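You operate a simulated robot arm through the tools that you are given. There is no shell and no other tool. Be economical: measure what you need, move in short steps, check, and stop when the job is done.

The job below is to be done with a simulated two-armed robot. You get a single attempt, and the scene is never put back.

JOB
Brush the dust off the clamped paperback's spine, free it and stand it in the empty rack slot.
Fine: lever fully back; spine up; the soft brush goes back. Set down upright: soft wooden brush. What is to be rubbed or washed off counts as gone when no trace of it is left.

The check looks at the end state, three seconds after you hand in, the way a careful person would. Anything else that was tipped, shoved, dropped, spilled or broken makes it a failure.

ROBOT AND FRAMES
Two 7-joint arms with fingered hands on one trunk, on a base that drives. Base frame: it is fixed to the floor where the robot stands at the start and does not move with it; the origin is under the middle of the robot, x ahead of it, y to its left, z up; the surface under the hand at the start is at about z = 763. Readings come in mm, degrees, newtons and seconds.
The left shoulder is at the start at [70, 142, 1139], the right one opposite. With the tool pointing down near the work surface each hand reaches from about 360 to 780 mm from the robot's upright axis, wherever it stands, measured 20 degrees to its own side. Places, roughly: lever of the book clamp [500, 0, 800]; rack slot by the book clamp [500, 200, 800]; soft wooden brush (4x9x5 cm) [500, -100, 800]. Payload 3.6 kg a hand.
The tool frame of a hand sits at the grasp point between the pads (the TCP): z along the fingers, y along the line on which they close. The tips reach 25 mm beyond it. Largest opening 88 mm; the body of the gripper starts 29 mm behind the TCP. The gripper is a hand of 5 fingers: y runs from the thumb to the fingers, the wrist lies at [-13, -97, -162] in the tool frame.
Orientation is told as [roll, pitch, yaw] about the base's x, y, z axes, in that order, counted from this pose: with the fingers straight down and the wrist toward the robot, the tool's x, y and z point along [0, 1, 0], [1, 0, 0] and [0, 0, -1] of the base frame.

CONTROLS
- The arms move only by the tool move_arm. It takes "left_series", "right_series" or both (then of equal length, played together; a hand with none holds still); each is a list of rows, each an object (a shift or turn left out is 0) with "dp": the shift along the tool's x, y, z in mm, a list of three; "angular": the turn, a rotation vector about the tool's x, y, z in degrees, a list of three. In form: [{"dp": [tx, ty, tz], "angular": [wx, wy, wz]}, ...]. A call has 1 to 20 rows; each row shifts and turns the commanded pose from where the row before left it, along the tool's axes as they then stand. Rows are played at 5 a second. More than 50 mm and 8.6 degrees between two rows, and nothing of the call is played. Where a pose cannot be reached the arm comes as near as it can. A force on the tool above 80 N (or 10 N above the force at the start of the call, whichever is more), or a blocked arm, ends the call early, and 0.2 s more pass. In this call time passes only in rows, and 0.2 s behind the last. The reply holds the time, the measured pose of the TCP, the force on the tool along the base axes, the opening and the grip force, in the units named above and with some noise, with the torque about the TCP (base axes, N m) and any sound that the robot's microphone picked up.
- Cameras (640 x 400 px; columns grow to the right, rows downward): "scene" is now at [139, 17.5, 1372.5]; the picture's right is [0.16, -0.99, 0.00], its down [-0.51, -0.09, -0.85] and it looks along [0.84, 0.14, -0.52] (base axes); focal length 214 px, centre (320, 200). "left" rides on the left gripper at [-59, -79, -105] in its tool frame; the picture's right is [-0.73, -0.32, 0.61], its down [0.62, -0.68, 0.38] and it looks along [0.29, 0.66, 0.70] (tool axes); focal length 234 px, centre (320, 200). "right" rides on the right gripper at [59, -79, -105] in its tool frame; the picture's right is [-0.73, 0.32, -0.61], its down [-0.62, -0.68, 0.38] and it looks along [-0.29, 0.66, 0.70] (tool axes); focal length 234 px, centre (320, 200). There is no depth. A picture from a camera that has moved, and an enlarged one, comes with that camera's place and axes in the base frame and with its lens.
- camera(camera): a new picture of that camera. The clock stands still meanwhile.
- raise_lower(by): slides the trunk up (or, below 0, down) by that many mm; the arms and the scene camera ride with it, the base frame stays. It gives what a move gives, with no picture.
- roll_base(legs): drives the robot by 1 to 6 legs, each [ahead, left, turn to the left] in mm, mm and degrees, along the robot's own axes; the way and the turn of a leg run together, so that a leg with both is an arc; at most 1500 mm and 180 degrees a leg. The arms and the cameras ride along, it lands a little off, and it stops where it bumps. It gives what a move gives.
- curl_fingers(index, middle, ring, little, thumb_bend, thumb_turn, hand): sets how far each is bent, from 0 (flat) to 1 (curled in); at 0.3 the hand is open as for a grip, at 0.7 the pads meet at the TCP. One left out holds its place. A second passes; each finger stops where it meets its share of the squeeze, and holds until it gets a number again. It is the only way to open and close the hand. It gives what a move gives, with no picture; readings hold the bend of each and the force on index, middle, ring, little, thumb and palm. thumb_turn goes from beside the hand (0) to across from the fingers (1), as for a grip.
- head_to(pan, tilt): turns the head with the scene camera to pan (to the left, within 86 degrees either way) and tilt (down, from -29 to 69), counted from straight ahead of the robot. It gives what a move gives.
- inspect(camera, box): a new picture of the part [left, top, right, bottom] of that camera's present view, enlarged. The clock stands still meanwhile.
- finish_job(): hands the job in; it is judged then, once.

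Work in short steps. Places have to be worked out from the pictures, the camera data and where the tool is seen: move nearer, look again, correct. Check each grasp and each placing, and mend what went wrong. You have 120 turns and 108 pictures in all, those below and enlarged ones among them. Open the grippers and draw the arms clear of the work before you hand the job in, unless the task says otherwise; then end with one line.

The tools are called after ">>>" by a JSON object that holds its "op" and its "data". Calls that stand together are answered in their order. move_arm: Moves the arms, as the interface text tells. Its arguments: {"type":"object","properties":{"left_series":{"type":"array","items":{"type":"object","properties":{"dp":{"type":"array","items":{"type":"number"}},"angular":{"type":"array","items":{"type":"number"}}}}},"right_series":{"type":"array","items":{"type":"object","properties":{"dp":{"type":"array","items":{"type":"number"}},"angular":{"type":"array","items":{"type":"number"}}}}}},"required":[]} The other tools are called the same way: raise_lower (by) slides the trunk up or down; curl_fingers (index, middle, ring, little, thumb_bend, thumb_turn, hand) moves the fingers one by one; roll_base (legs) drives the base; head_to (pan, tilt) turns the head that bears the scene camera; camera (camera) takes a picture; inspect (camera, box) takes an enlarged picture of a part of a camera's view; finish_job () hands the job in.

At the start:

```text
clock: 0.0
left_position: [454.3, 332.6, 1296.5]
left_ee_rot: [0.0, 0.0, 0.2]
left_ft_force: [0.6, 1.3, -0.5]
left_moment: [-0.01, 0.0, 0.01]
left_grip_width: 87.7
left_gripper_force: 0.1
left_shape: jaw
left_bend: [0.3, 0.3, 0.3, 0.3, 0.3, 0.98]
left_finger forces: [0.0, 0.0, 0.0, 0.0, 0.0, 0.0]
right_position: [550.6, -136.4, 1141.8]
right_ee_rot: [0.0, 0.0, 0.0]
right_ft_force: [0.4, 0.5, -1.0]
right_moment: [0.0, -0.02, 0.02]
right_grip_width: 87.9
right_gripper_force: 0.1
right_shape: jaw
right_bend: [0.3, 0.3, 0.3, 0.3, 0.3, 0.98]
right_finger forces: [0.0, 0.0, 0.0, 0.1, 0.0, 0.0]
trunk travel left (down, up): [-675.0, 265.0]
robot x, y, heading: [-1.8, -2.4, -0.3]
head pan, tilt: [9.4, 31.3]
```

scene: 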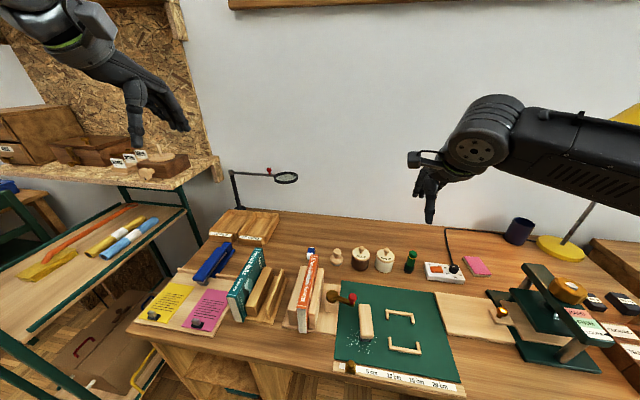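
right: 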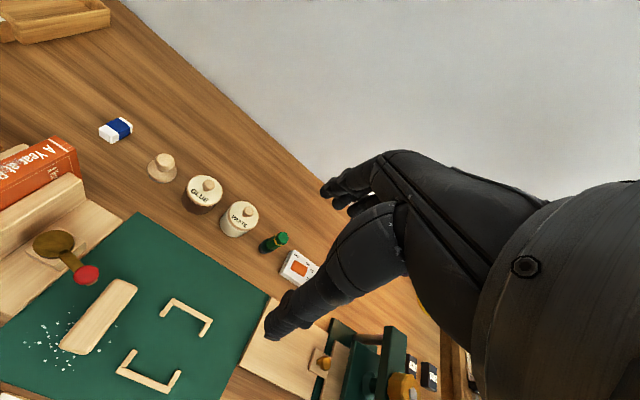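
left: 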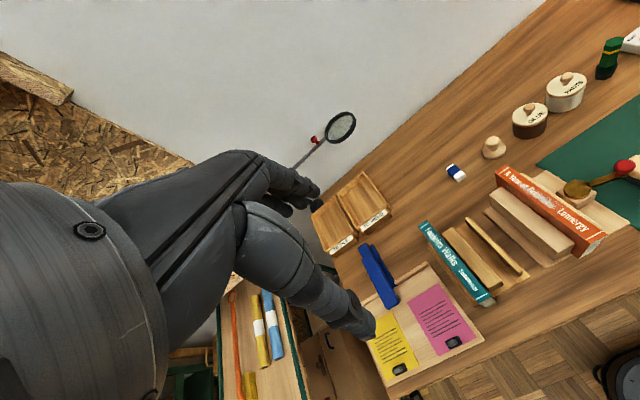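

I'll look closer at the clamp, rack and brush first.

>>> {"op": "inspect", "data": {"camera": "scene", "box": [220, 230, 380, 330]}}

>>> {"op": "inspect", "data": {"camera": "scene", "box": [320, 280, 480, 380]}}

>>> {"op": "inspect", "data": {"camera": "left", "box": [400, 140, 640, 290]}}

>>> {"op": "inspect", "data": {"camera": "right", "box": [0, 120, 240, 400]}}

```text
4.00 times, centred on (300, 280) of scene
camera zoom: at [139.0, 17.5, 1372.5], right [0.16, -0.99, 0.0], down [-0.51, -0.09, -0.85], along [0.84, 0.14, -0.52], focal length 858 px, centre (400, -120)
```

zoom: 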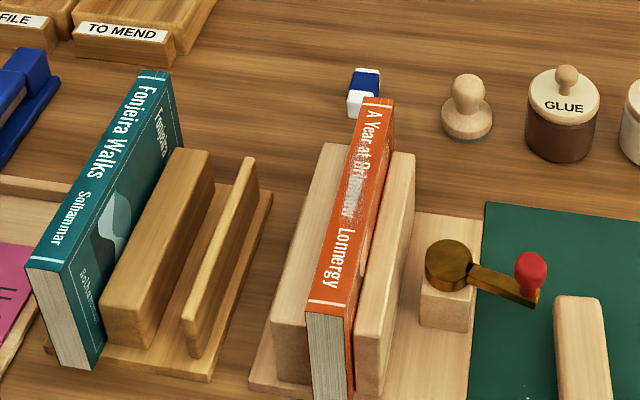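

```text
4.00 times, centred on (400, 330) of scene
camera zoom: at [139.0, 17.5, 1372.5], right [0.16, -0.99, 0.0], down [-0.51, -0.09, -0.85], along [0.84, 0.14, -0.52], focal length 858 px, centre (0, -320)
```

zoom: 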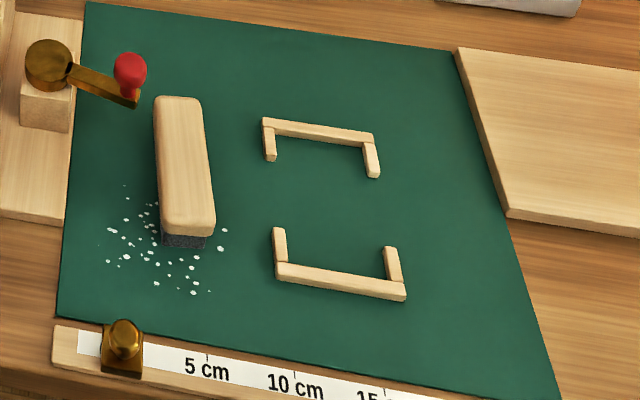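

```text
2.67 times, centred on (520, 215) of left
camera zoom: at [374.9, 274.1, 1402.6], right [-0.32, -0.73, -0.61], down [-0.68, 0.62, -0.38], along [0.66, 0.29, -0.7], focal length 624 px, centre (-213, 160)
```

zoom: 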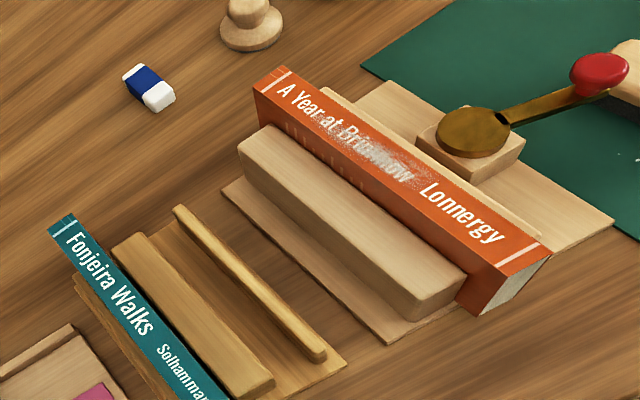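

```text
1.43 times, centred on (120, 260) of right
camera zoom: at [472.6, -77.6, 1246.2], right [0.32, -0.73, 0.61], down [-0.68, -0.62, -0.38], along [0.66, -0.29, -0.7], focal length 334 px, centre (606, 114)
```

zoom: 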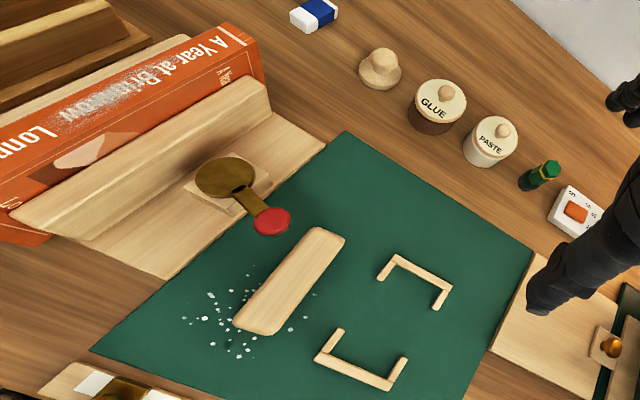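

Let me look at the right side of the bench for anything relevant (where the brush belongs), with the head turned and tilted.

>>> {"op": "head_to", "data": {"pan": -15, "tilt": 50}}

>>> {"op": "camera", "data": {"camera": "scene"}}

>>> {"op": "inspect", "data": {"camera": "right", "box": [0, 200, 240, 400]}}

```text
clock: 0.9
left_position: [454.3, 332.3, 1296.3]
left_ee_rot: [0.0, 0.0, 0.1]
left_ft_force: [-0.4, 0.0, 0.1]
left_moment: [0.03, 0.0, -0.01]
left_grip_width: 87.7
left_gripper_force: 0.1
left_shape: jaw
left_bend: [0.3, 0.3, 0.3, 0.3, 0.3, 0.98]
left_finger forces: [0.0, 0.0, 0.1, 0.1, 0.1, 0.1]
right_position: [550.1, -137.1, 1142.1]
right_ee_rot: [0.0, 0.0, 0.0]
right_ft_force: [0.0, -0.7, 0.6]
right_moment: [0.01, 0.0, 0.0]
right_grip_width: 87.6
right_gripper_force: 0.1
right_shape: jaw
right_bend: [0.3, 0.3, 0.3, 0.3, 0.3, 0.98]
right_finger forces: [0.1, 0.0, 0.1, 0.0, 0.0, 0.1]
trunk travel left (down, up): [-675.0, 265.0]
robot x, y, heading: [1.3, -0.6, 0.1]
head pan, tilt: [-15.0, 50.0]
```

```text
100 pictures are left
camera scene: at [124.7, -17.1, 1345.1], right [-0.26, -0.97, 0.0], down [-0.74, 0.2, -0.64], along [0.62, -0.17, -0.77], focal length 214 px, centre (320, 200)
```

scene: 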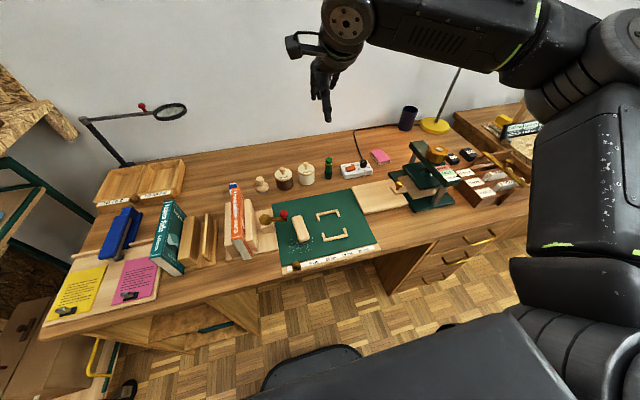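

```text
2.00 times, centred on (120, 300) of right
camera zoom: at [472.5, -77.6, 1246.2], right [0.32, -0.73, 0.61], down [-0.68, -0.62, -0.38], along [0.66, -0.29, -0.7], focal length 468 px, centre (720, 0)
```

zoom: 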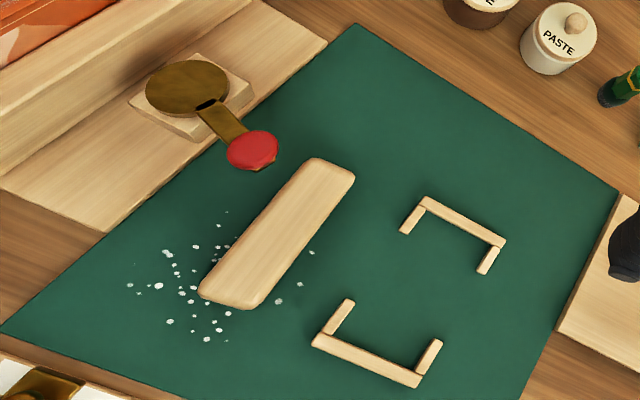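

Brush appears at about (480,-52), bristles down; the bracket frame to its right looks like its resting place. I bring the right hand over the brush with the fingers closing across its width (yaw +90), staying high.

>>> {"op": "move_arm", "data": {"right_series": [{"dp": [0, -35, 30]}, {"dp": [0, -35, 35]}, {"angular": [0, 0, -8.2]}, {"angular": [0, 0, -8.2]}, {"angular": [0, 0, -8.2]}, {"angular": [0, 0, -8.2]}, {"angular": [0, 0, -8.2]}, {"angular": [0, 0, -8.2]}, {"angular": [0, 0, -8.2]}, {"angular": [0, 0, -8.2]}, {"angular": [0, 0, -8.2]}, {"angular": [0, 0, -8.2]}, {"angular": [0, 0, -8.0]}, {"dp": [0, 0, 40]}, {"dp": [0, 0, 40]}, {"dp": [0, 0, 0]}]}}

>>> {"op": "camera", "data": {"camera": "right"}}

>>> {"op": "camera", "data": {"camera": "scene"}}

```text
clock: 4.3
left_position: [454.1, 333.4, 1295.7]
left_ee_rot: [0.0, -0.1, 0.1]
left_ft_force: [0.5, 1.0, -0.8]
left_moment: [0.0, -0.02, -0.02]
left_grip_width: 87.5
left_gripper_force: 0.1
left_shape: jaw
left_bend: [0.3, 0.3, 0.3, 0.3, 0.3, 0.98]
left_finger forces: [0.1, 0.1, 0.1, 0.0, 0.0, 0.0]
right_position: [480.4, -136.2, 997.9]
right_ee_rot: [-0.1, 0.0, 90.0]
right_ft_force: [-0.7, 0.3, -0.6]
right_moment: [-0.02, 0.01, 0.01]
right_grip_width: 87.7
right_gripper_force: 0.1
right_shape: jaw
right_bend: [0.3, 0.3, 0.3, 0.3, 0.3, 0.98]
right_finger forces: [0.0, 0.0, 0.1, 0.1, 0.0, 0.0]
trunk travel left (down, up): [-675.0, 265.0]
robot x, y, heading: [-2.0, 0.7, 0.0]
head pan, tilt: [-15.0, 50.0]
```

```text
98 pictures are left
camera right: at [421.9, -214.2, 1101.6], right [0.73, 0.32, 0.61], down [0.62, -0.68, -0.38], along [0.29, 0.66, -0.7], focal length 234 px, centre (320, 200)
```

right: 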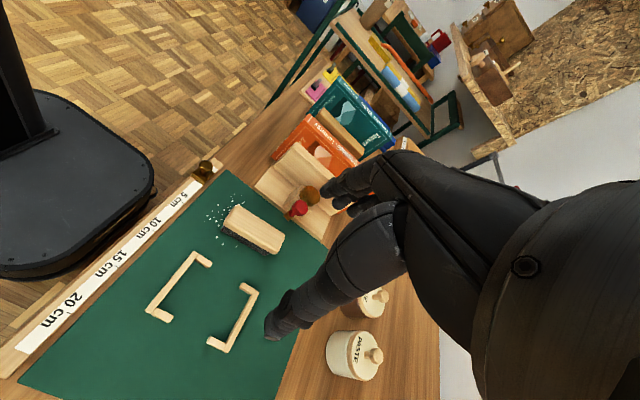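

```text
97 pictures are left
camera scene: at [124.3, -16.8, 1345.1], right [-0.26, -0.97, 0.0], down [-0.74, 0.2, -0.64], along [0.62, -0.17, -0.77], focal length 214 px, centre (320, 200)
```

scene: 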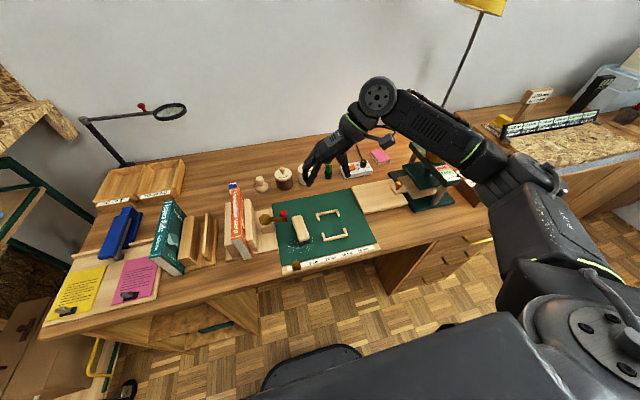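

Enlarging the brush and frame in this view, to measure both.

>>> {"op": "inspect", "data": {"camera": "right", "box": [120, 160, 320, 360]}}

>>> {"op": "inspect", "data": {"camera": "right", "box": [200, 80, 420, 240]}}

>>> {"op": "inspect", "data": {"camera": "scene", "box": [220, 170, 380, 280]}}

```text
2.00 times, centred on (220, 260) of right
camera zoom: at [421.9, -214.2, 1101.6], right [0.73, 0.32, 0.61], down [0.62, -0.68, -0.38], along [0.29, 0.66, -0.7], focal length 468 px, centre (520, 80)
```

zoom: 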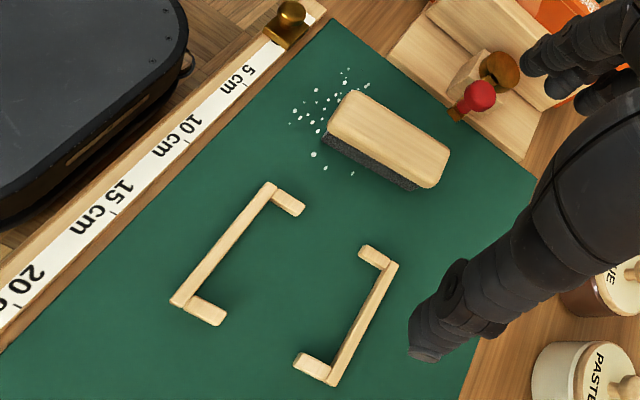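

```text
2.50 times, centred on (310, 160) of right
camera zoom: at [421.9, -214.2, 1101.6], right [0.73, 0.32, 0.61], down [0.62, -0.68, -0.38], along [0.29, 0.66, -0.7], focal length 585 px, centre (345, 300)
```

zoom: 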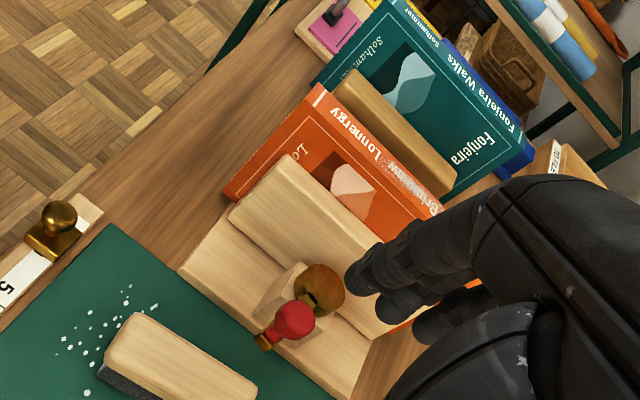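

```text
3.64 times, centred on (300, 225) of scene
camera zoom: at [124.3, -16.8, 1345.1], right [-0.26, -0.97, 0.0], down [-0.74, 0.2, -0.64], along [0.62, -0.17, -0.77], focal length 780 px, centre (393, 109)
```

zoom: 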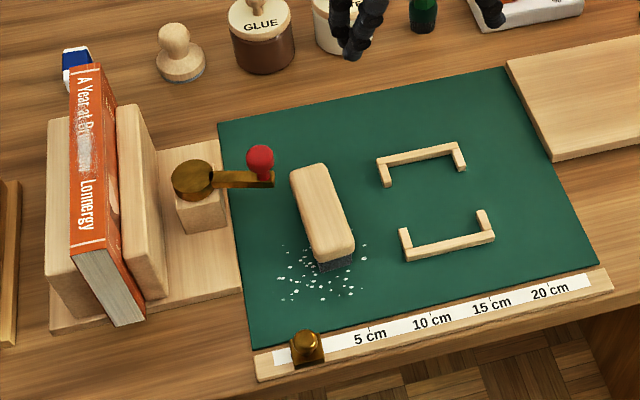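

Brush centre is about (473,-54), roughly parallel to x, with the lever knob near (514,-5,830). I narrow the hand to clear the knob, and go above the brush to look.

>>> {"op": "curl_fingers", "data": {"hand": "right", "index": 0.43, "middle": 0.43, "ring": 0.43, "little": 0.43, "thumb_bend": 0.43}}

>>> {"op": "move_arm", "data": {"right_series": [{"dp": [5, 41, 30]}, {"dp": [5, 41, 20]}, {"dp": [0, 0, 35]}]}}

>>> {"op": "head_to", "data": {"pan": -5, "tilt": 50}}

>>> {"op": "inspect", "data": {"camera": "scene", "box": [220, 120, 420, 280]}}

>>> {"op": "camera", "data": {"camera": "right"}}

```text
clock: 5.3
left_position: [454.5, 331.7, 1297.1]
left_ee_rot: [0.0, 0.0, 0.0]
left_ft_force: [0.1, -0.1, 0.2]
left_moment: [0.01, -0.02, 0.01]
left_grip_width: 87.5
left_gripper_force: 0.1
left_shape: jaw
left_bend: [0.3, 0.3, 0.3, 0.3, 0.3, 0.98]
left_finger forces: [0.0, 0.1, 0.1, 0.1, 0.1, 0.0]
right_position: [479.0, -136.7, 997.0]
right_ee_rot: [0.0, 0.0, 89.9]
right_ft_force: [-0.2, -0.4, -0.6]
right_moment: [0.01, -0.01, 0.0]
right_grip_width: 57.7
right_gripper_force: 0.0
right_shape: fingers
right_bend: [0.43, 0.43, 0.43, 0.43, 0.43, 0.98]
right_finger forces: [0.0, 0.1, 0.1, 0.0, 0.0, 0.0]
trunk travel left (down, up): [-675.0, 265.0]
robot x, y, heading: [1.0, -2.5, 0.0]
head pan, tilt: [-15.0, 50.0]
```

```text
refused: row 1 steps farther than a row can; nothing moved
```

```text
clock: 6.0
left_position: [454.0, 331.9, 1297.2]
left_ee_rot: [0.0, 0.1, 0.1]
left_ft_force: [0.5, -0.2, -0.6]
left_moment: [-0.02, 0.01, 0.03]
left_grip_width: 87.6
left_gripper_force: 0.1
left_shape: jaw
left_bend: [0.3, 0.3, 0.3, 0.3, 0.3, 0.98]
left_finger forces: [0.0, 0.0, 0.0, 0.0, 0.0, 0.0]
right_position: [480.0, -136.5, 996.9]
right_ee_rot: [-0.1, 0.0, 90.0]
right_ft_force: [-1.1, -0.9, 0.9]
right_moment: [0.0, 0.02, -0.01]
right_grip_width: 57.6
right_gripper_force: 0.0
right_shape: fingers
right_bend: [0.43, 0.43, 0.43, 0.43, 0.43, 0.98]
right_finger forces: [0.1, 0.0, 0.0, 0.0, 0.1, 0.1]
trunk travel left (down, up): [-675.0, 265.0]
robot x, y, heading: [2.1, -0.7, 0.0]
head pan, tilt: [-5.0, 50.0]
```

```text
2.50 times, centred on (320, 200) of scene
camera zoom: at [127.0, -4.0, 1345.1], right [-0.09, -1.0, 0.0], down [-0.76, 0.07, -0.64], along [0.64, -0.06, -0.77], focal length 536 px, centre (320, 200)
```

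zoom: 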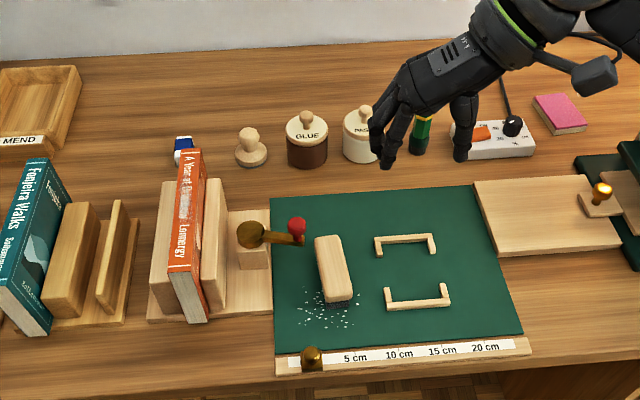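

```text
92 pictures are left
camera right: at [422.1, -214.6, 1101.7], right [0.73, 0.32, 0.61], down [0.62, -0.68, -0.38], along [0.29, 0.66, -0.7], focal length 234 px, centre (320, 200)
```

right: 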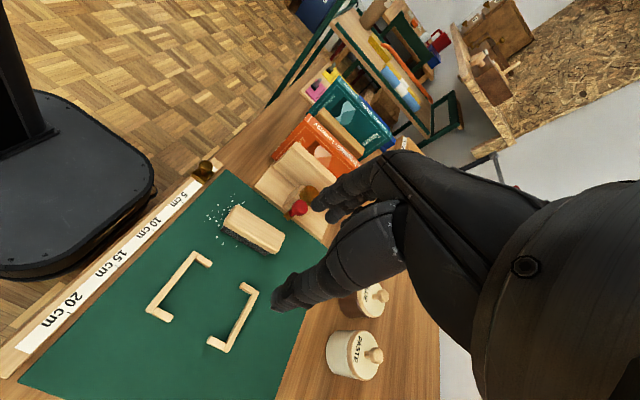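

Now shift over the brush and look before the descent.

>>> {"op": "move_arm", "data": {"right_series": [{"dp": [3, 28, 20]}, {"dp": [3, 28, 20]}, {"dp": [2, 28, 20]}, {"dp": [0, 0, 30]}, {"dp": [0, 0, 0]}]}}

>>> {"op": "inspect", "data": {"camera": "scene", "box": [240, 140, 400, 260]}}

>>> {"op": "camera", "data": {"camera": "right"}}

```text
clock: 7.2
left_position: [455.0, 333.3, 1296.7]
left_ee_rot: [-0.1, 0.1, 0.1]
left_ft_force: [0.4, 0.0, -0.4]
left_moment: [-0.02, -0.01, -0.03]
left_grip_width: 87.8
left_gripper_force: 0.0
left_shape: jaw
left_bend: [0.3, 0.3, 0.3, 0.3, 0.3, 0.98]
left_finger forces: [0.1, 0.0, 0.1, 0.0, 0.0, 0.1]
right_position: [474.9, -52.1, 905.7]
right_ee_rot: [0.0, 0.0, 89.9]
right_ft_force: [-0.2, -0.5, 0.5]
right_moment: [0.05, 0.0, 0.02]
right_grip_width: 57.4
right_gripper_force: 0.0
right_shape: fingers
right_bend: [0.43, 0.43, 0.43, 0.43, 0.43, 0.98]
right_finger forces: [0.0, 0.1, 0.1, 0.0, 0.0, 0.0]
trunk travel left (down, up): [-675.0, 265.0]
robot x, y, heading: [2.9, -0.9, 0.1]
head pan, tilt: [-5.0, 50.0]
```

```text
3.33 times, centred on (320, 200) of scene
camera zoom: at [126.9, -3.8, 1345.1], right [-0.09, -1.0, 0.0], down [-0.76, 0.07, -0.64], along [0.64, -0.06, -0.77], focal length 715 px, centre (320, 200)
```

zoom: 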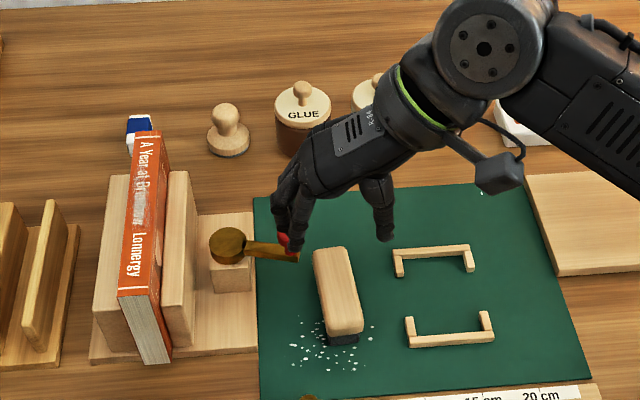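

```text
90 pictures are left
camera right: at [414.8, -130.4, 1009.5], right [0.73, 0.32, 0.61], down [0.62, -0.68, -0.38], along [0.29, 0.66, -0.7], focal length 234 px, centre (320, 200)
```

right: 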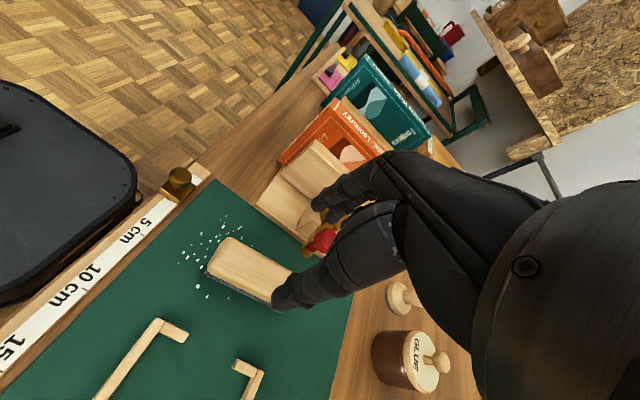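

Knob is around (507,-10,842), near the finger side. Checking how far the fingers spread along x before deciding the grip point.

>>> {"op": "inspect", "data": {"camera": "scene", "box": [290, 170, 360, 230]}}

>>> {"op": "inspect", "data": {"camera": "right", "box": [200, 180, 400, 320]}}

```text
6.67 times, centred on (325, 200) of scene
camera zoom: at [126.9, -3.8, 1345.1], right [-0.09, -1.0, 0.0], down [-0.76, 0.07, -0.64], along [0.64, -0.06, -0.77], focal length 1430 px, centre (287, 200)
```

zoom: 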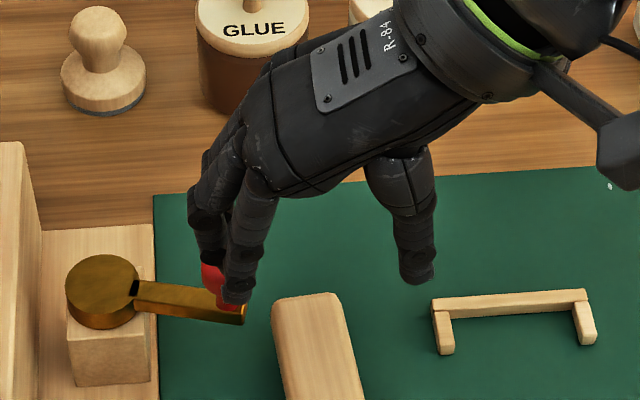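

```text
2.86 times, centred on (300, 250) of right
camera zoom: at [414.8, -130.4, 1009.5], right [0.73, 0.32, 0.61], down [0.62, -0.68, -0.38], along [0.29, 0.66, -0.7], focal length 669 px, centre (377, 57)
```

zoom: 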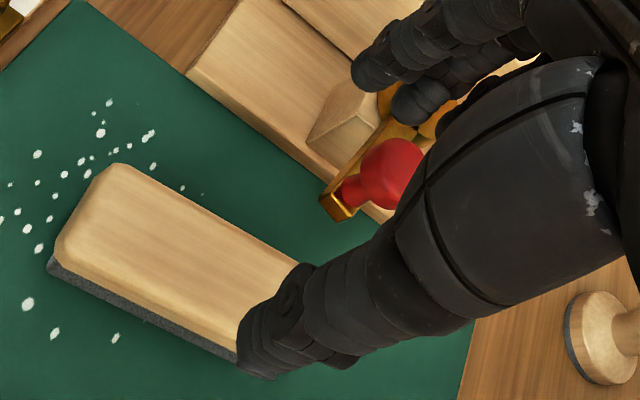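

Index sits at the TCP's x, the other fingers extend toward +x (16 mm apart), so I'll grip nearer the brush's near end (TCP x≈443) to keep the little finger off the knob. Descend partway and look.

>>> {"op": "move_arm", "data": {"right_series": [{"dp": [32, 0, 0]}, {"dp": [0, -1, 35]}, {"dp": [0, 0, 30]}, {"dp": [0, 0, 0]}]}}

>>> {"op": "inspect", "data": {"camera": "scene", "box": [270, 170, 370, 250]}}

>>> {"op": "inspect", "data": {"camera": "right", "box": [160, 160, 400, 340]}}

```text
clock: 8.2
left_position: [453.4, 332.0, 1297.1]
left_ee_rot: [0.0, 0.0, 0.0]
left_ft_force: [0.3, 0.5, -0.4]
left_moment: [0.01, 0.0, -0.03]
left_grip_width: 87.7
left_gripper_force: 0.0
left_shape: jaw
left_bend: [0.3, 0.3, 0.3, 0.3, 0.3, 0.98]
left_finger forces: [0.0, 0.0, 0.0, 0.0, 0.1, 0.0]
right_position: [440.4, -53.5, 843.6]
right_ee_rot: [-0.1, 0.0, 90.0]
right_ft_force: [0.3, 0.0, 0.0]
right_moment: [0.0, -0.01, -0.04]
right_grip_width: 57.3
right_gripper_force: 0.1
right_shape: fingers
right_bend: [0.43, 0.43, 0.43, 0.43, 0.43, 0.98]
right_finger forces: [0.0, 0.0, 0.0, 0.0, 0.1, 0.0]
trunk travel left (down, up): [-675.0, 265.0]
robot x, y, heading: [-2.1, -0.1, -0.1]
head pan, tilt: [-5.0, 50.0]
```

```text
5.00 times, centred on (320, 210) of scene
camera zoom: at [126.6, -4.0, 1345.1], right [-0.09, -1.0, 0.0], down [-0.76, 0.07, -0.64], along [0.64, -0.06, -0.77], focal length 1072 px, centre (320, 150)
```

zoom: 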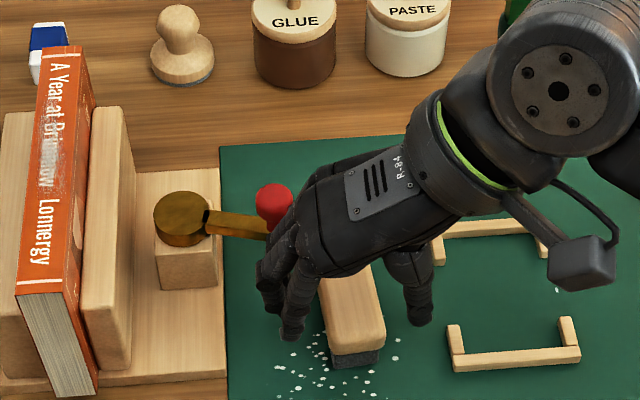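

```text
2.22 times, centred on (280, 250) of right
camera zoom: at [381.8, -131.5, 946.8], right [0.73, 0.32, 0.61], down [0.62, -0.68, -0.38], along [0.29, 0.66, -0.7], focal length 520 px, centre (409, 89)
```

zoom: 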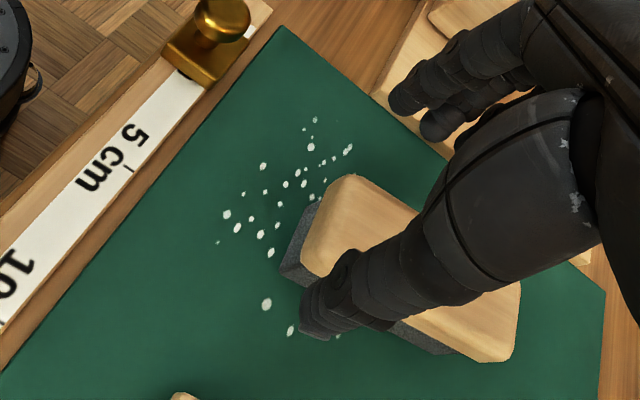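

Clearance looks fine: the brush lies between thumb and fingers. Descend to grip height.

>>> {"op": "move_arm", "data": {"right_series": [{"dp": [0, 0, 15]}, {"dp": [0, 0, 15]}, {"dp": [0, 0, 12]}, {"dp": [0, 0, 0]}]}}

>>> {"op": "inspect", "data": {"camera": "scene", "box": [270, 170, 370, 250]}}

>>> {"op": "inspect", "data": {"camera": "right", "box": [160, 160, 400, 340]}}

```text
clock: 9.2
left_position: [453.6, 332.3, 1297.9]
left_ee_rot: [0.0, 0.0, 0.1]
left_ft_force: [-0.8, 0.5, 0.7]
left_moment: [0.0, 0.01, 0.02]
left_grip_width: 87.6
left_gripper_force: 0.0
left_shape: jaw
left_bend: [0.3, 0.3, 0.3, 0.3, 0.3, 0.98]
left_finger forces: [0.0, 0.1, 0.0, 0.0, 0.1, 0.0]
right_position: [444.3, -54.8, 801.9]
right_ee_rot: [0.0, 0.0, 90.0]
right_ft_force: [0.2, 0.2, -0.7]
right_moment: [-0.01, 0.02, 0.03]
right_grip_width: 57.7
right_gripper_force: 0.1
right_shape: fingers
right_bend: [0.43, 0.43, 0.43, 0.43, 0.43, 0.98]
right_finger forces: [0.0, 0.0, 0.1, 0.0, 0.0, 0.0]
trunk travel left (down, up): [-675.0, 265.0]
robot x, y, heading: [-1.3, 3.0, -0.0]
head pan, tilt: [-5.0, 50.0]
```

```text
5.00 times, centred on (320, 210) of scene
camera zoom: at [126.9, -4.0, 1345.1], right [-0.09, -1.0, 0.0], down [-0.76, 0.07, -0.64], along [0.64, -0.06, -0.77], focal length 1072 px, centre (320, 150)
```

zoom: 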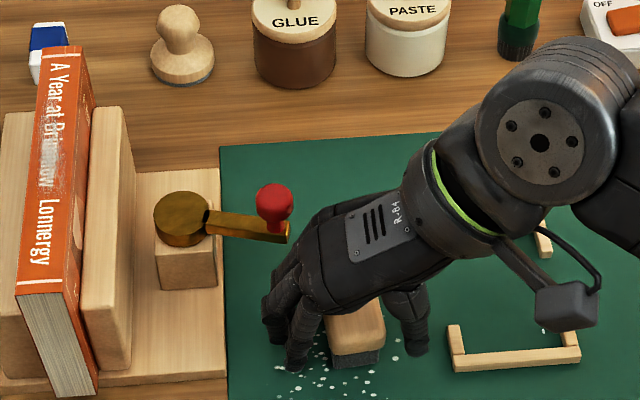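

```text
2.22 times, centred on (280, 250) of right
camera zoom: at [385.4, -133.0, 905.4], right [0.73, 0.32, 0.61], down [0.62, -0.68, -0.38], along [0.29, 0.66, -0.7], focal length 520 px, centre (409, 89)
```

zoom: 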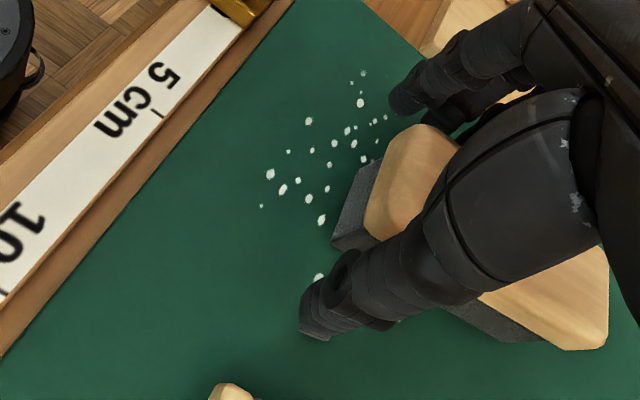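

Well placed around the brush, clear of the knob. Close.

>>> {"op": "curl_fingers", "data": {"hand": "right", "index": 0.6, "middle": 0.6, "ring": 0.6, "little": 0.6, "thumb_bend": 0.6}}

>>> {"op": "inspect", "data": {"camera": "right", "box": [160, 160, 400, 340]}}

```text
clock: 10.2
left_position: [453.3, 332.2, 1296.9]
left_ee_rot: [0.0, 0.0, 0.1]
left_ft_force: [0.2, 0.3, 0.1]
left_moment: [-0.04, -0.01, 0.01]
left_grip_width: 87.6
left_gripper_force: 0.0
left_shape: jaw
left_bend: [0.3, 0.3, 0.3, 0.3, 0.3, 0.98]
left_finger forces: [0.0, 0.0, 0.0, 0.0, 0.0, 0.1]
right_position: [444.3, -55.8, 802.0]
right_ee_rot: [0.0, 0.0, 90.0]
right_ft_force: [-0.7, -0.8, -0.3]
right_moment: [0.01, 0.03, -0.01]
right_grip_width: 26.5
right_gripper_force: 3.2
right_shape: fingers
right_bend: [0.58, 0.59, 0.59, 0.59, 0.56, 0.97]
right_finger forces: [1.3, 0.5, 0.8, 0.8, 3.2, 0.0]
trunk travel left (down, up): [-675.0, 265.0]
robot x, y, heading: [-0.0, 0.8, 0.0]
head pan, tilt: [-5.0, 50.0]
```

```text
2.22 times, centred on (280, 250) of right
camera zoom: at [385.5, -132.9, 905.5], right [0.73, 0.32, 0.61], down [0.62, -0.68, -0.38], along [0.29, 0.66, -0.7], focal length 520 px, centre (409, 89)
```

zoom: 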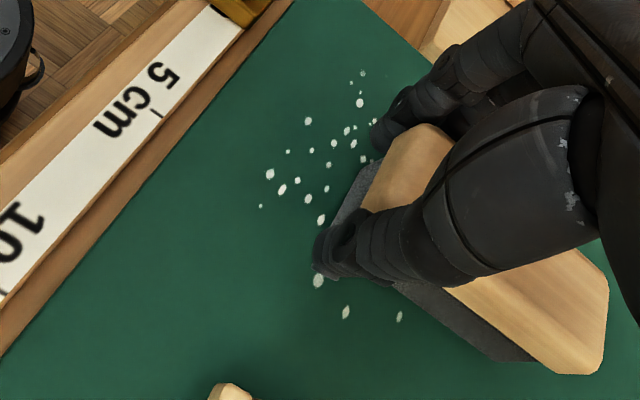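

Contact made, but light (3 N). Squeeze a little more, then lift a bit to test.

>>> {"op": "curl_fingers", "data": {"hand": "right", "index": 0.7, "middle": 0.7, "ring": 0.66, "little": 0.64, "thumb_bend": 0.7}}

>>> {"op": "move_arm", "data": {"right_series": [{"dp": [0, 0, -10]}, {"dp": [0, 0, -15]}, {"dp": [0, 0, 0]}]}}

>>> {"op": "camera", "data": {"camera": "right"}}

>>> {"op": "inspect", "data": {"camera": "scene", "box": [270, 170, 370, 250]}}

```text
clock: 11.2
left_position: [454.5, 332.2, 1297.5]
left_ee_rot: [0.0, 0.0, 0.1]
left_ft_force: [-0.2, -0.1, -0.6]
left_moment: [-0.01, 0.0, 0.02]
left_grip_width: 88.1
left_gripper_force: 0.1
left_shape: jaw
left_bend: [0.3, 0.3, 0.3, 0.3, 0.3, 0.98]
left_finger forces: [0.0, 0.0, 0.1, 0.0, 0.0, 0.1]
right_position: [443.9, -55.5, 802.0]
right_ee_rot: [0.0, 0.0, 90.1]
right_ft_force: [0.5, 0.5, -0.2]
right_moment: [-0.03, 0.03, -0.03]
right_grip_width: 24.0
right_gripper_force: 12.0
right_shape: fingers
right_bend: [0.61, 0.64, 0.63, 0.64, 0.58, 0.95]
right_finger forces: [6.0, 4.3, 2.0, 0.1, 11.4, 0.1]
trunk travel left (down, up): [-675.0, 265.0]
robot x, y, heading: [-1.3, -3.6, 0.0]
head pan, tilt: [-5.0, 50.0]
```

```text
clock: 12.0
left_position: [455.3, 333.5, 1296.6]
left_ee_rot: [0.1, 0.0, 0.1]
left_ft_force: [0.8, 0.3, 0.4]
left_moment: [-0.02, 0.01, -0.01]
left_grip_width: 87.7
left_gripper_force: 0.1
left_shape: jaw
left_bend: [0.3, 0.3, 0.3, 0.3, 0.3, 0.98]
left_finger forces: [0.0, 0.1, 0.1, 0.0, 0.0, 0.0]
right_position: [443.0, -52.4, 825.5]
right_ee_rot: [-0.1, 0.0, 89.9]
right_ft_force: [0.1, 0.4, -0.3]
right_moment: [0.0, 0.01, 0.0]
right_grip_width: 24.2
right_gripper_force: 11.8
right_shape: fingers
right_bend: [0.61, 0.64, 0.63, 0.64, 0.58, 0.95]
right_finger forces: [6.0, 4.3, 2.0, 0.2, 11.5, 0.0]
trunk travel left (down, up): [-675.0, 265.0]
robot x, y, heading: [2.0, -0.4, -0.1]
head pan, tilt: [-5.0, 50.0]
```

```text
82 pictures are left
camera right: at [384.8, -131.0, 929.8], right [0.73, 0.32, 0.61], down [0.62, -0.68, -0.38], along [0.29, 0.66, -0.7], focal length 234 px, centre (320, 200)
```

right: 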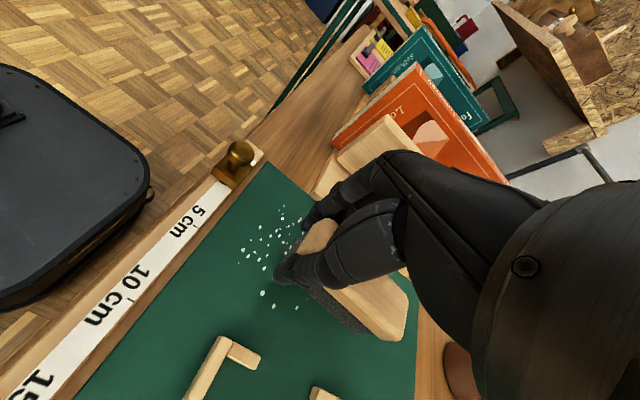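

```text
5.00 times, centred on (320, 210) of scene
camera zoom: at [127.1, -4.0, 1345.0], right [-0.09, -1.0, 0.0], down [-0.76, 0.07, -0.64], along [0.64, -0.06, -0.77], focal length 1072 px, centre (320, 150)
```

zoom: 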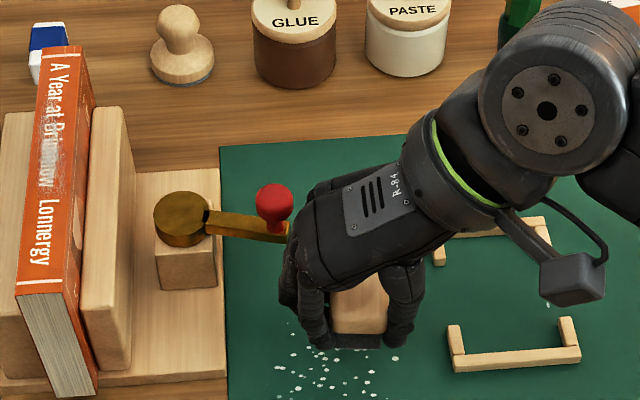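

Brush seems lifted. Raise well clear of everything and check how it hangs.

>>> {"op": "move_arm", "data": {"right_series": [{"dp": [0, 0, -45]}, {"dp": [0, 0, -45]}, {"dp": [0, 0, -45]}, {"dp": [0, 0, 0]}]}}

>>> {"op": "inspect", "data": {"camera": "scene", "box": [270, 150, 390, 250]}}

>>> {"op": "inspect", "data": {"camera": "right", "box": [160, 160, 440, 360]}}

>>> {"op": "inspect", "data": {"camera": "left", "box": [440, 80, 640, 260]}}

```text
clock: 13.0
left_position: [454.5, 332.0, 1296.7]
left_ee_rot: [0.0, 0.0, 0.1]
left_ft_force: [-0.7, 0.0, 0.6]
left_moment: [0.0, 0.0, 0.01]
left_grip_width: 87.8
left_gripper_force: 0.0
left_shape: jaw
left_bend: [0.3, 0.3, 0.3, 0.3, 0.3, 0.98]
left_finger forces: [0.0, 0.0, 0.0, 0.1, 0.1, 0.1]
right_position: [443.0, -52.9, 960.8]
right_ee_rot: [0.1, 0.0, 90.0]
right_ft_force: [0.1, 0.6, 0.3]
right_moment: [0.05, 0.03, -0.02]
right_grip_width: 24.2
right_gripper_force: 11.8
right_shape: fingers
right_bend: [0.61, 0.64, 0.64, 0.64, 0.58, 0.95]
right_finger forces: [6.0, 4.3, 2.1, 0.1, 11.4, 0.0]
trunk travel left (down, up): [-675.0, 265.0]
robot x, y, heading: [1.6, 1.5, 0.1]
head pan, tilt: [-5.0, 50.0]
```

```text
4.00 times, centred on (330, 200) of scene
camera zoom: at [127.1, -4.1, 1345.0], right [-0.09, -1.0, 0.0], down [-0.76, 0.07, -0.64], along [0.64, -0.06, -0.77], focal length 858 px, centre (280, 200)
```

zoom: 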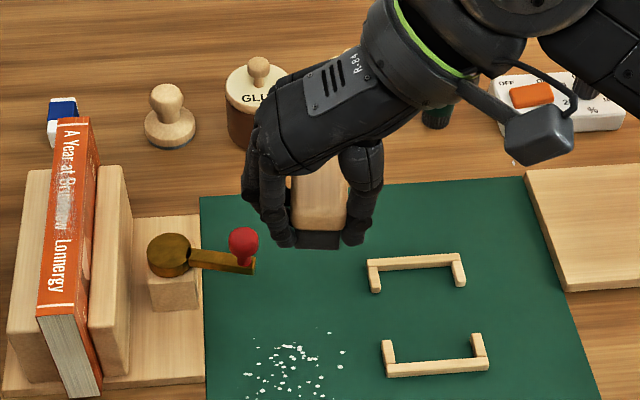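

```text
2.00 times, centred on (300, 260) of right
camera zoom: at [384.4, -131.7, 1064.5], right [0.73, 0.32, 0.61], down [0.62, -0.68, -0.38], along [0.29, 0.66, -0.7], focal length 468 px, centre (360, 80)
```

zoom: 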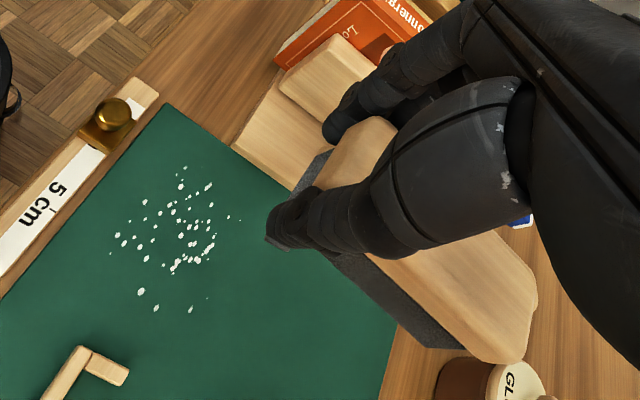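

```text
2.22 times, centred on (540, 170) of left
camera zoom: at [375.0, 273.9, 1402.6], right [-0.32, -0.73, -0.61], down [-0.68, 0.62, -0.38], along [0.66, 0.29, -0.7], focal length 520 px, centre (-169, 267)
```

zoom: 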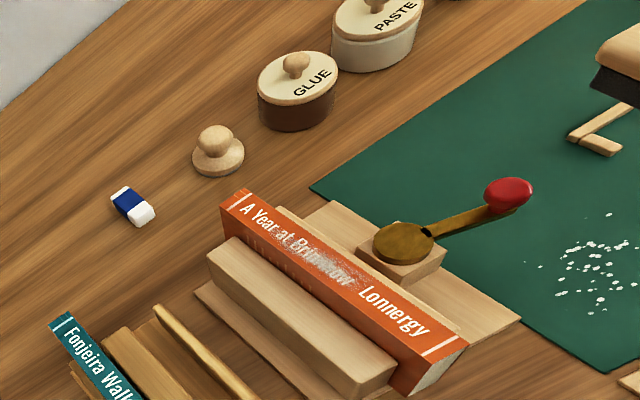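

Brush held level, bristles 39 mm below the TCP. The dust lies on the middle of the spine (about x 500–560, y 110, z 880). Move above the spine at z 960.

>>> {"op": "move_arm", "data": {"right_series": [{"dp": [-14, 41, 0]}, {"dp": [-14, 41, 0]}, {"dp": [-14, 41, 0]}, {"dp": [-14, 40, 0]}, {"dp": [0, 0, 0]}]}}

>>> {"op": "head_to", "data": {"pan": 8, "tilt": 48}}

>>> {"op": "inspect", "data": {"camera": "scene", "box": [240, 130, 400, 250]}}

>>> {"op": "camera", "data": {"camera": "left"}}

```text
clock: 14.2
left_position: [454.5, 331.7, 1298.2]
left_ee_rot: [0.0, 0.0, 0.0]
left_ft_force: [-1.1, -0.3, -0.4]
left_moment: [-0.01, 0.0, -0.01]
left_grip_width: 87.5
left_gripper_force: 0.2
left_shape: jaw
left_bend: [0.3, 0.3, 0.3, 0.3, 0.3, 0.98]
left_finger forces: [0.0, 0.1, 0.0, 0.0, 0.0, 0.1]
right_position: [500.5, 111.6, 960.5]
right_ee_rot: [0.0, 0.0, 90.0]
right_ft_force: [-0.5, -0.9, -1.2]
right_moment: [0.01, 0.03, 0.03]
right_grip_width: 24.0
right_gripper_force: 11.8
right_shape: fingers
right_bend: [0.61, 0.64, 0.64, 0.64, 0.58, 0.95]
right_finger forces: [5.9, 4.2, 2.1, 0.1, 11.4, 0.0]
trunk travel left (down, up): [-675.0, 265.0]
robot x, y, heading: [2.8, 1.1, 0.1]
head pan, tilt: [-5.0, 50.0]
```

```text
clock: 14.9
left_position: [454.7, 332.3, 1297.4]
left_ee_rot: [-0.1, 0.0, 0.1]
left_ft_force: [-0.6, 0.2, 1.1]
left_moment: [0.02, -0.01, -0.01]
left_grip_width: 87.7
left_gripper_force: 0.0
left_shape: jaw
left_bend: [0.3, 0.3, 0.3, 0.3, 0.3, 0.98]
left_finger forces: [0.0, 0.1, 0.1, 0.0, 0.0, 0.0]
right_position: [499.4, 112.4, 959.9]
right_ee_rot: [-0.1, 0.0, 90.0]
right_ft_force: [0.6, 0.0, -0.5]
right_moment: [0.0, 0.02, 0.0]
right_grip_width: 24.0
right_gripper_force: 11.6
right_shape: fingers
right_bend: [0.61, 0.64, 0.64, 0.64, 0.58, 0.95]
right_finger forces: [6.0, 4.3, 2.1, 0.1, 11.4, 0.0]
trunk travel left (down, up): [-675.0, 265.0]
robot x, y, heading: [-3.3, 2.6, 0.1]
head pan, tilt: [8.0, 48.0]
```

```text
3.33 times, centred on (320, 190) of scene
camera zoom: at [128.5, 13.9, 1347.8], right [0.14, -0.99, 0.0], down [-0.74, -0.1, -0.67], along [0.66, 0.09, -0.74], focal length 715 px, centre (320, 233)
```

zoom: 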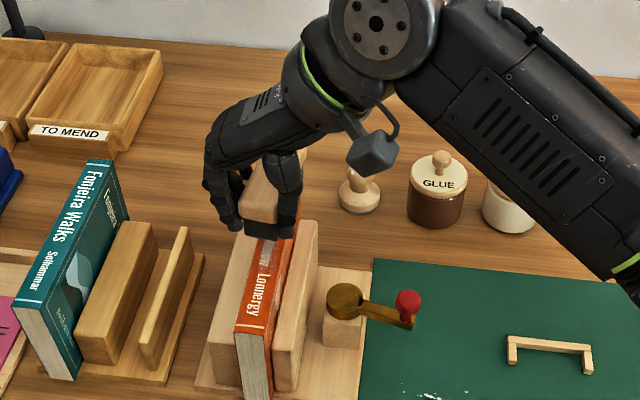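

```text
76 pictures are left
camera left: at [375.1, 274.3, 1402.5], right [-0.32, -0.73, -0.61], down [-0.68, 0.62, -0.38], along [0.66, 0.29, -0.7], focal length 234 px, centre (320, 200)
```

left: 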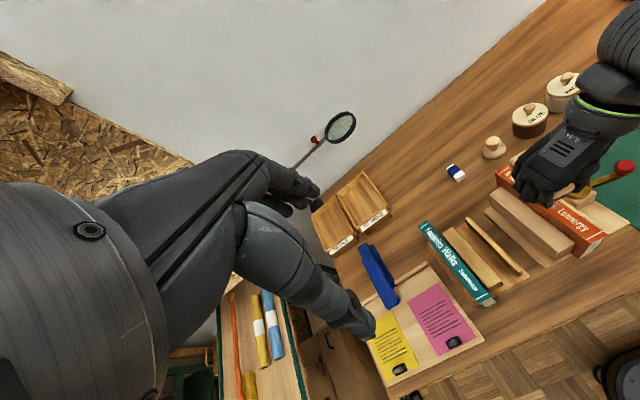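

Laterally aligned with the spine (y≈110). Descend gently and watch for contact force.

>>> {"op": "move_arm", "data": {"right_series": [{"dp": [0, 0, 15]}, {"dp": [0, 0, 12]}, {"dp": [0, 0, 6]}, {"dp": [0, 0, 4]}, {"dp": [0, 0, 0]}]}}

>>> {"op": "inspect", "data": {"camera": "scene", "box": [260, 160, 340, 220]}}

```text
clock: 16.1
left_position: [455.3, 333.6, 1296.7]
left_ee_rot: [-0.1, 0.0, 0.2]
left_ft_force: [-0.4, 0.1, -0.2]
left_moment: [-0.03, -0.01, 0.02]
left_grip_width: 87.8
left_gripper_force: 0.1
left_shape: jaw
left_bend: [0.3, 0.3, 0.3, 0.3, 0.3, 0.98]
left_finger forces: [0.0, 0.0, 0.0, 0.1, 0.1, 0.1]
right_position: [496.5, 112.0, 923.6]
right_ee_rot: [0.0, 0.0, 90.0]
right_ft_force: [-0.1, 0.0, -0.4]
right_moment: [0.0, -0.02, 0.02]
right_grip_width: 23.9
right_gripper_force: 11.4
right_shape: fingers
right_bend: [0.61, 0.64, 0.64, 0.64, 0.58, 0.95]
right_finger forces: [6.1, 4.3, 1.8, 0.1, 11.3, 0.0]
trunk travel left (down, up): [-675.0, 265.0]
robot x, y, heading: [1.2, -1.5, -0.0]
head pan, tilt: [8.0, 48.0]
```

```text
6.67 times, centred on (300, 190) of scene
camera zoom: at [128.4, 13.8, 1347.8], right [0.14, -0.99, 0.0], down [-0.74, -0.1, -0.67], along [0.66, 0.09, -0.74], focal length 1430 px, centre (453, 267)
```

zoom: 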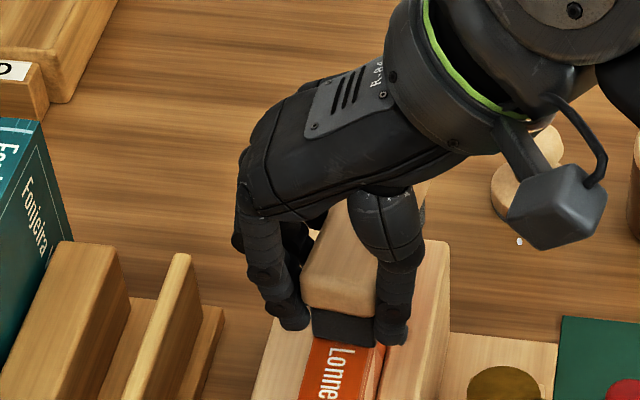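

Just above contact. Lower in 2 mm steps.

>>> {"op": "move_arm", "data": {"right_series": [{"dp": [0, 0, 2]}, {"dp": [0, 0, 2]}, {"dp": [0, 0, 0]}]}}

>>> {"op": "move_arm", "data": {"right_series": [{"dp": [0, 0, 2]}, {"dp": [0, 0, 0]}]}}

>>> {"op": "move_arm", "data": {"right_series": [{"dp": [0, 0, 2]}, {"dp": [0, 0, 0]}]}}

```text
clock: 16.9
left_position: [452.6, 331.9, 1298.4]
left_ee_rot: [0.2, -0.1, 0.1]
left_ft_force: [0.0, 0.0, 0.0]
left_moment: [0.01, 0.01, 0.02]
left_grip_width: 87.8
left_gripper_force: 0.0
left_shape: jaw
left_bend: [0.3, 0.3, 0.3, 0.3, 0.3, 0.98]
left_finger forces: [0.1, 0.0, 0.0, 0.0, 0.1, 0.0]
right_position: [494.8, 109.9, 920.5]
right_ee_rot: [-0.1, 0.0, 90.0]
right_ft_force: [1.2, 3.1, 12.3]
right_moment: [0.03, -0.06, 0.04]
right_grip_width: 23.1
right_gripper_force: 12.2
right_shape: fingers
right_bend: [0.61, 0.64, 0.64, 0.64, 0.59, 0.95]
right_finger forces: [5.9, 6.2, 1.0, 0.2, 10.7, 0.0]
trunk travel left (down, up): [-675.0, 265.0]
robot x, y, heading: [2.7, -2.0, -0.2]
head pan, tilt: [8.0, 48.0]
```

```text
clock: 17.6
left_position: [453.1, 333.4, 1298.0]
left_ee_rot: [0.0, -0.1, 0.1]
left_ft_force: [-0.6, -1.1, 0.3]
left_moment: [-0.01, -0.02, -0.01]
left_grip_width: 87.6
left_gripper_force: 0.1
left_shape: jaw
left_bend: [0.3, 0.3, 0.3, 0.3, 0.3, 0.98]
left_finger forces: [0.1, 0.1, 0.0, 0.0, 0.0, 0.1]
right_position: [494.6, 109.4, 918.1]
right_ee_rot: [-0.2, 0.0, 90.0]
right_ft_force: [0.5, 6.2, 15.0]
right_moment: [0.16, -0.06, 0.06]
right_grip_width: 22.1
right_gripper_force: 12.4
right_shape: fingers
right_bend: [0.61, 0.64, 0.64, 0.64, 0.6, 0.95]
right_finger forces: [6.1, 7.0, 1.5, 0.7, 9.4, 0.0]
trunk travel left (down, up): [-675.0, 265.0]
robot x, y, heading: [0.8, 1.0, -0.2]
head pan, tilt: [8.0, 48.0]
```

```text
clock: 18.1
left_position: [452.1, 333.2, 1298.0]
left_ee_rot: [0.0, -0.2, 0.2]
left_ft_force: [-0.2, 0.9, -0.6]
left_moment: [0.03, 0.01, 0.01]
left_grip_width: 87.8
left_gripper_force: 0.2
left_shape: jaw
left_bend: [0.3, 0.3, 0.3, 0.3, 0.3, 0.98]
left_finger forces: [0.0, 0.0, 0.0, 0.0, 0.1, 0.0]
right_position: [495.9, 108.1, 915.2]
right_ee_rot: [-0.1, 0.1, 90.0]
right_ft_force: [-1.6, 2.9, 11.7]
right_moment: [0.12, -0.04, 0.01]
right_grip_width: 19.7
right_gripper_force: 11.9
right_shape: fingers
right_bend: [0.62, 0.64, 0.65, 0.64, 0.61, 0.95]
right_finger forces: [6.8, 5.6, 1.2, 0.0, 10.2, 0.0]
trunk travel left (down, up): [-675.0, 265.0]
robot x, y, heading: [0.1, -1.9, -0.1]
head pan, tilt: [8.0, 48.0]
```

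Contact was at about z 921 and further pressing pushes the brush up in the grip. Back off a few mm and check the brush.

>>> {"op": "move_arm", "data": {"right_series": [{"dp": [0, 0, -15]}, {"dp": [0, 0, -30]}, {"dp": [0, 0, 0]}]}}

>>> {"op": "inspect", "data": {"camera": "scene", "box": [260, 140, 340, 200]}}

>>> {"op": "inspect", "data": {"camera": "right", "box": [160, 160, 440, 360]}}

```text
clock: 18.9
left_position: [454.6, 331.6, 1296.6]
left_ee_rot: [0.0, 0.0, 0.1]
left_ft_force: [0.6, -0.1, -0.2]
left_moment: [0.02, 0.01, 0.01]
left_grip_width: 87.6
left_gripper_force: 0.1
left_shape: jaw
left_bend: [0.3, 0.3, 0.3, 0.3, 0.3, 0.98]
left_finger forces: [0.1, 0.0, 0.0, 0.0, 0.0, 0.0]
right_position: [499.4, 107.7, 957.6]
right_ee_rot: [0.0, 0.1, 89.9]
right_ft_force: [-0.1, 0.1, 0.0]
right_moment: [0.02, 0.03, 0.03]
right_grip_width: 20.3
right_gripper_force: 10.3
right_shape: fingers
right_bend: [0.62, 0.65, 0.65, 0.64, 0.61, 0.96]
right_finger forces: [6.3, 4.0, 0.6, 0.1, 10.3, 0.0]
trunk travel left (down, up): [-675.0, 265.0]
robot x, y, heading: [3.6, -3.6, -0.3]
head pan, tilt: [8.0, 48.0]
```

```text
6.67 times, centred on (300, 170) of scene
camera zoom: at [129.0, 13.7, 1347.7], right [0.14, -0.99, 0.0], down [-0.74, -0.1, -0.67], along [0.66, 0.09, -0.74], focal length 1430 px, centre (453, 400)
```

zoom: 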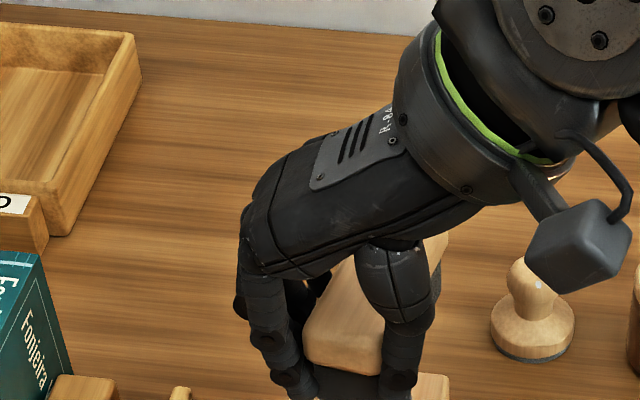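

```text
2.00 times, centred on (300, 260) of right
camera zoom: at [441.4, 29.1, 1062.5], right [0.73, 0.32, 0.61], down [0.62, -0.68, -0.38], along [0.29, 0.66, -0.7], focal length 468 px, centre (360, 80)
```

zoom: 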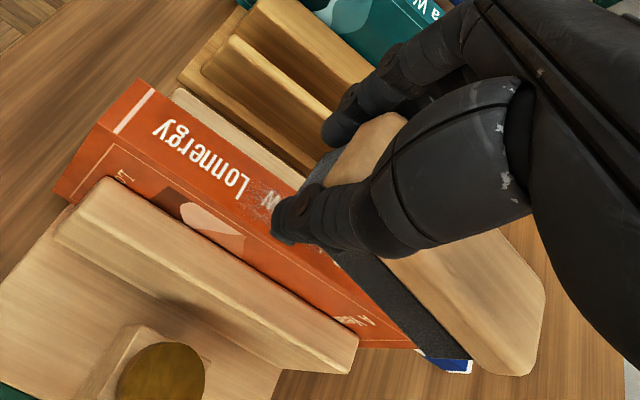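

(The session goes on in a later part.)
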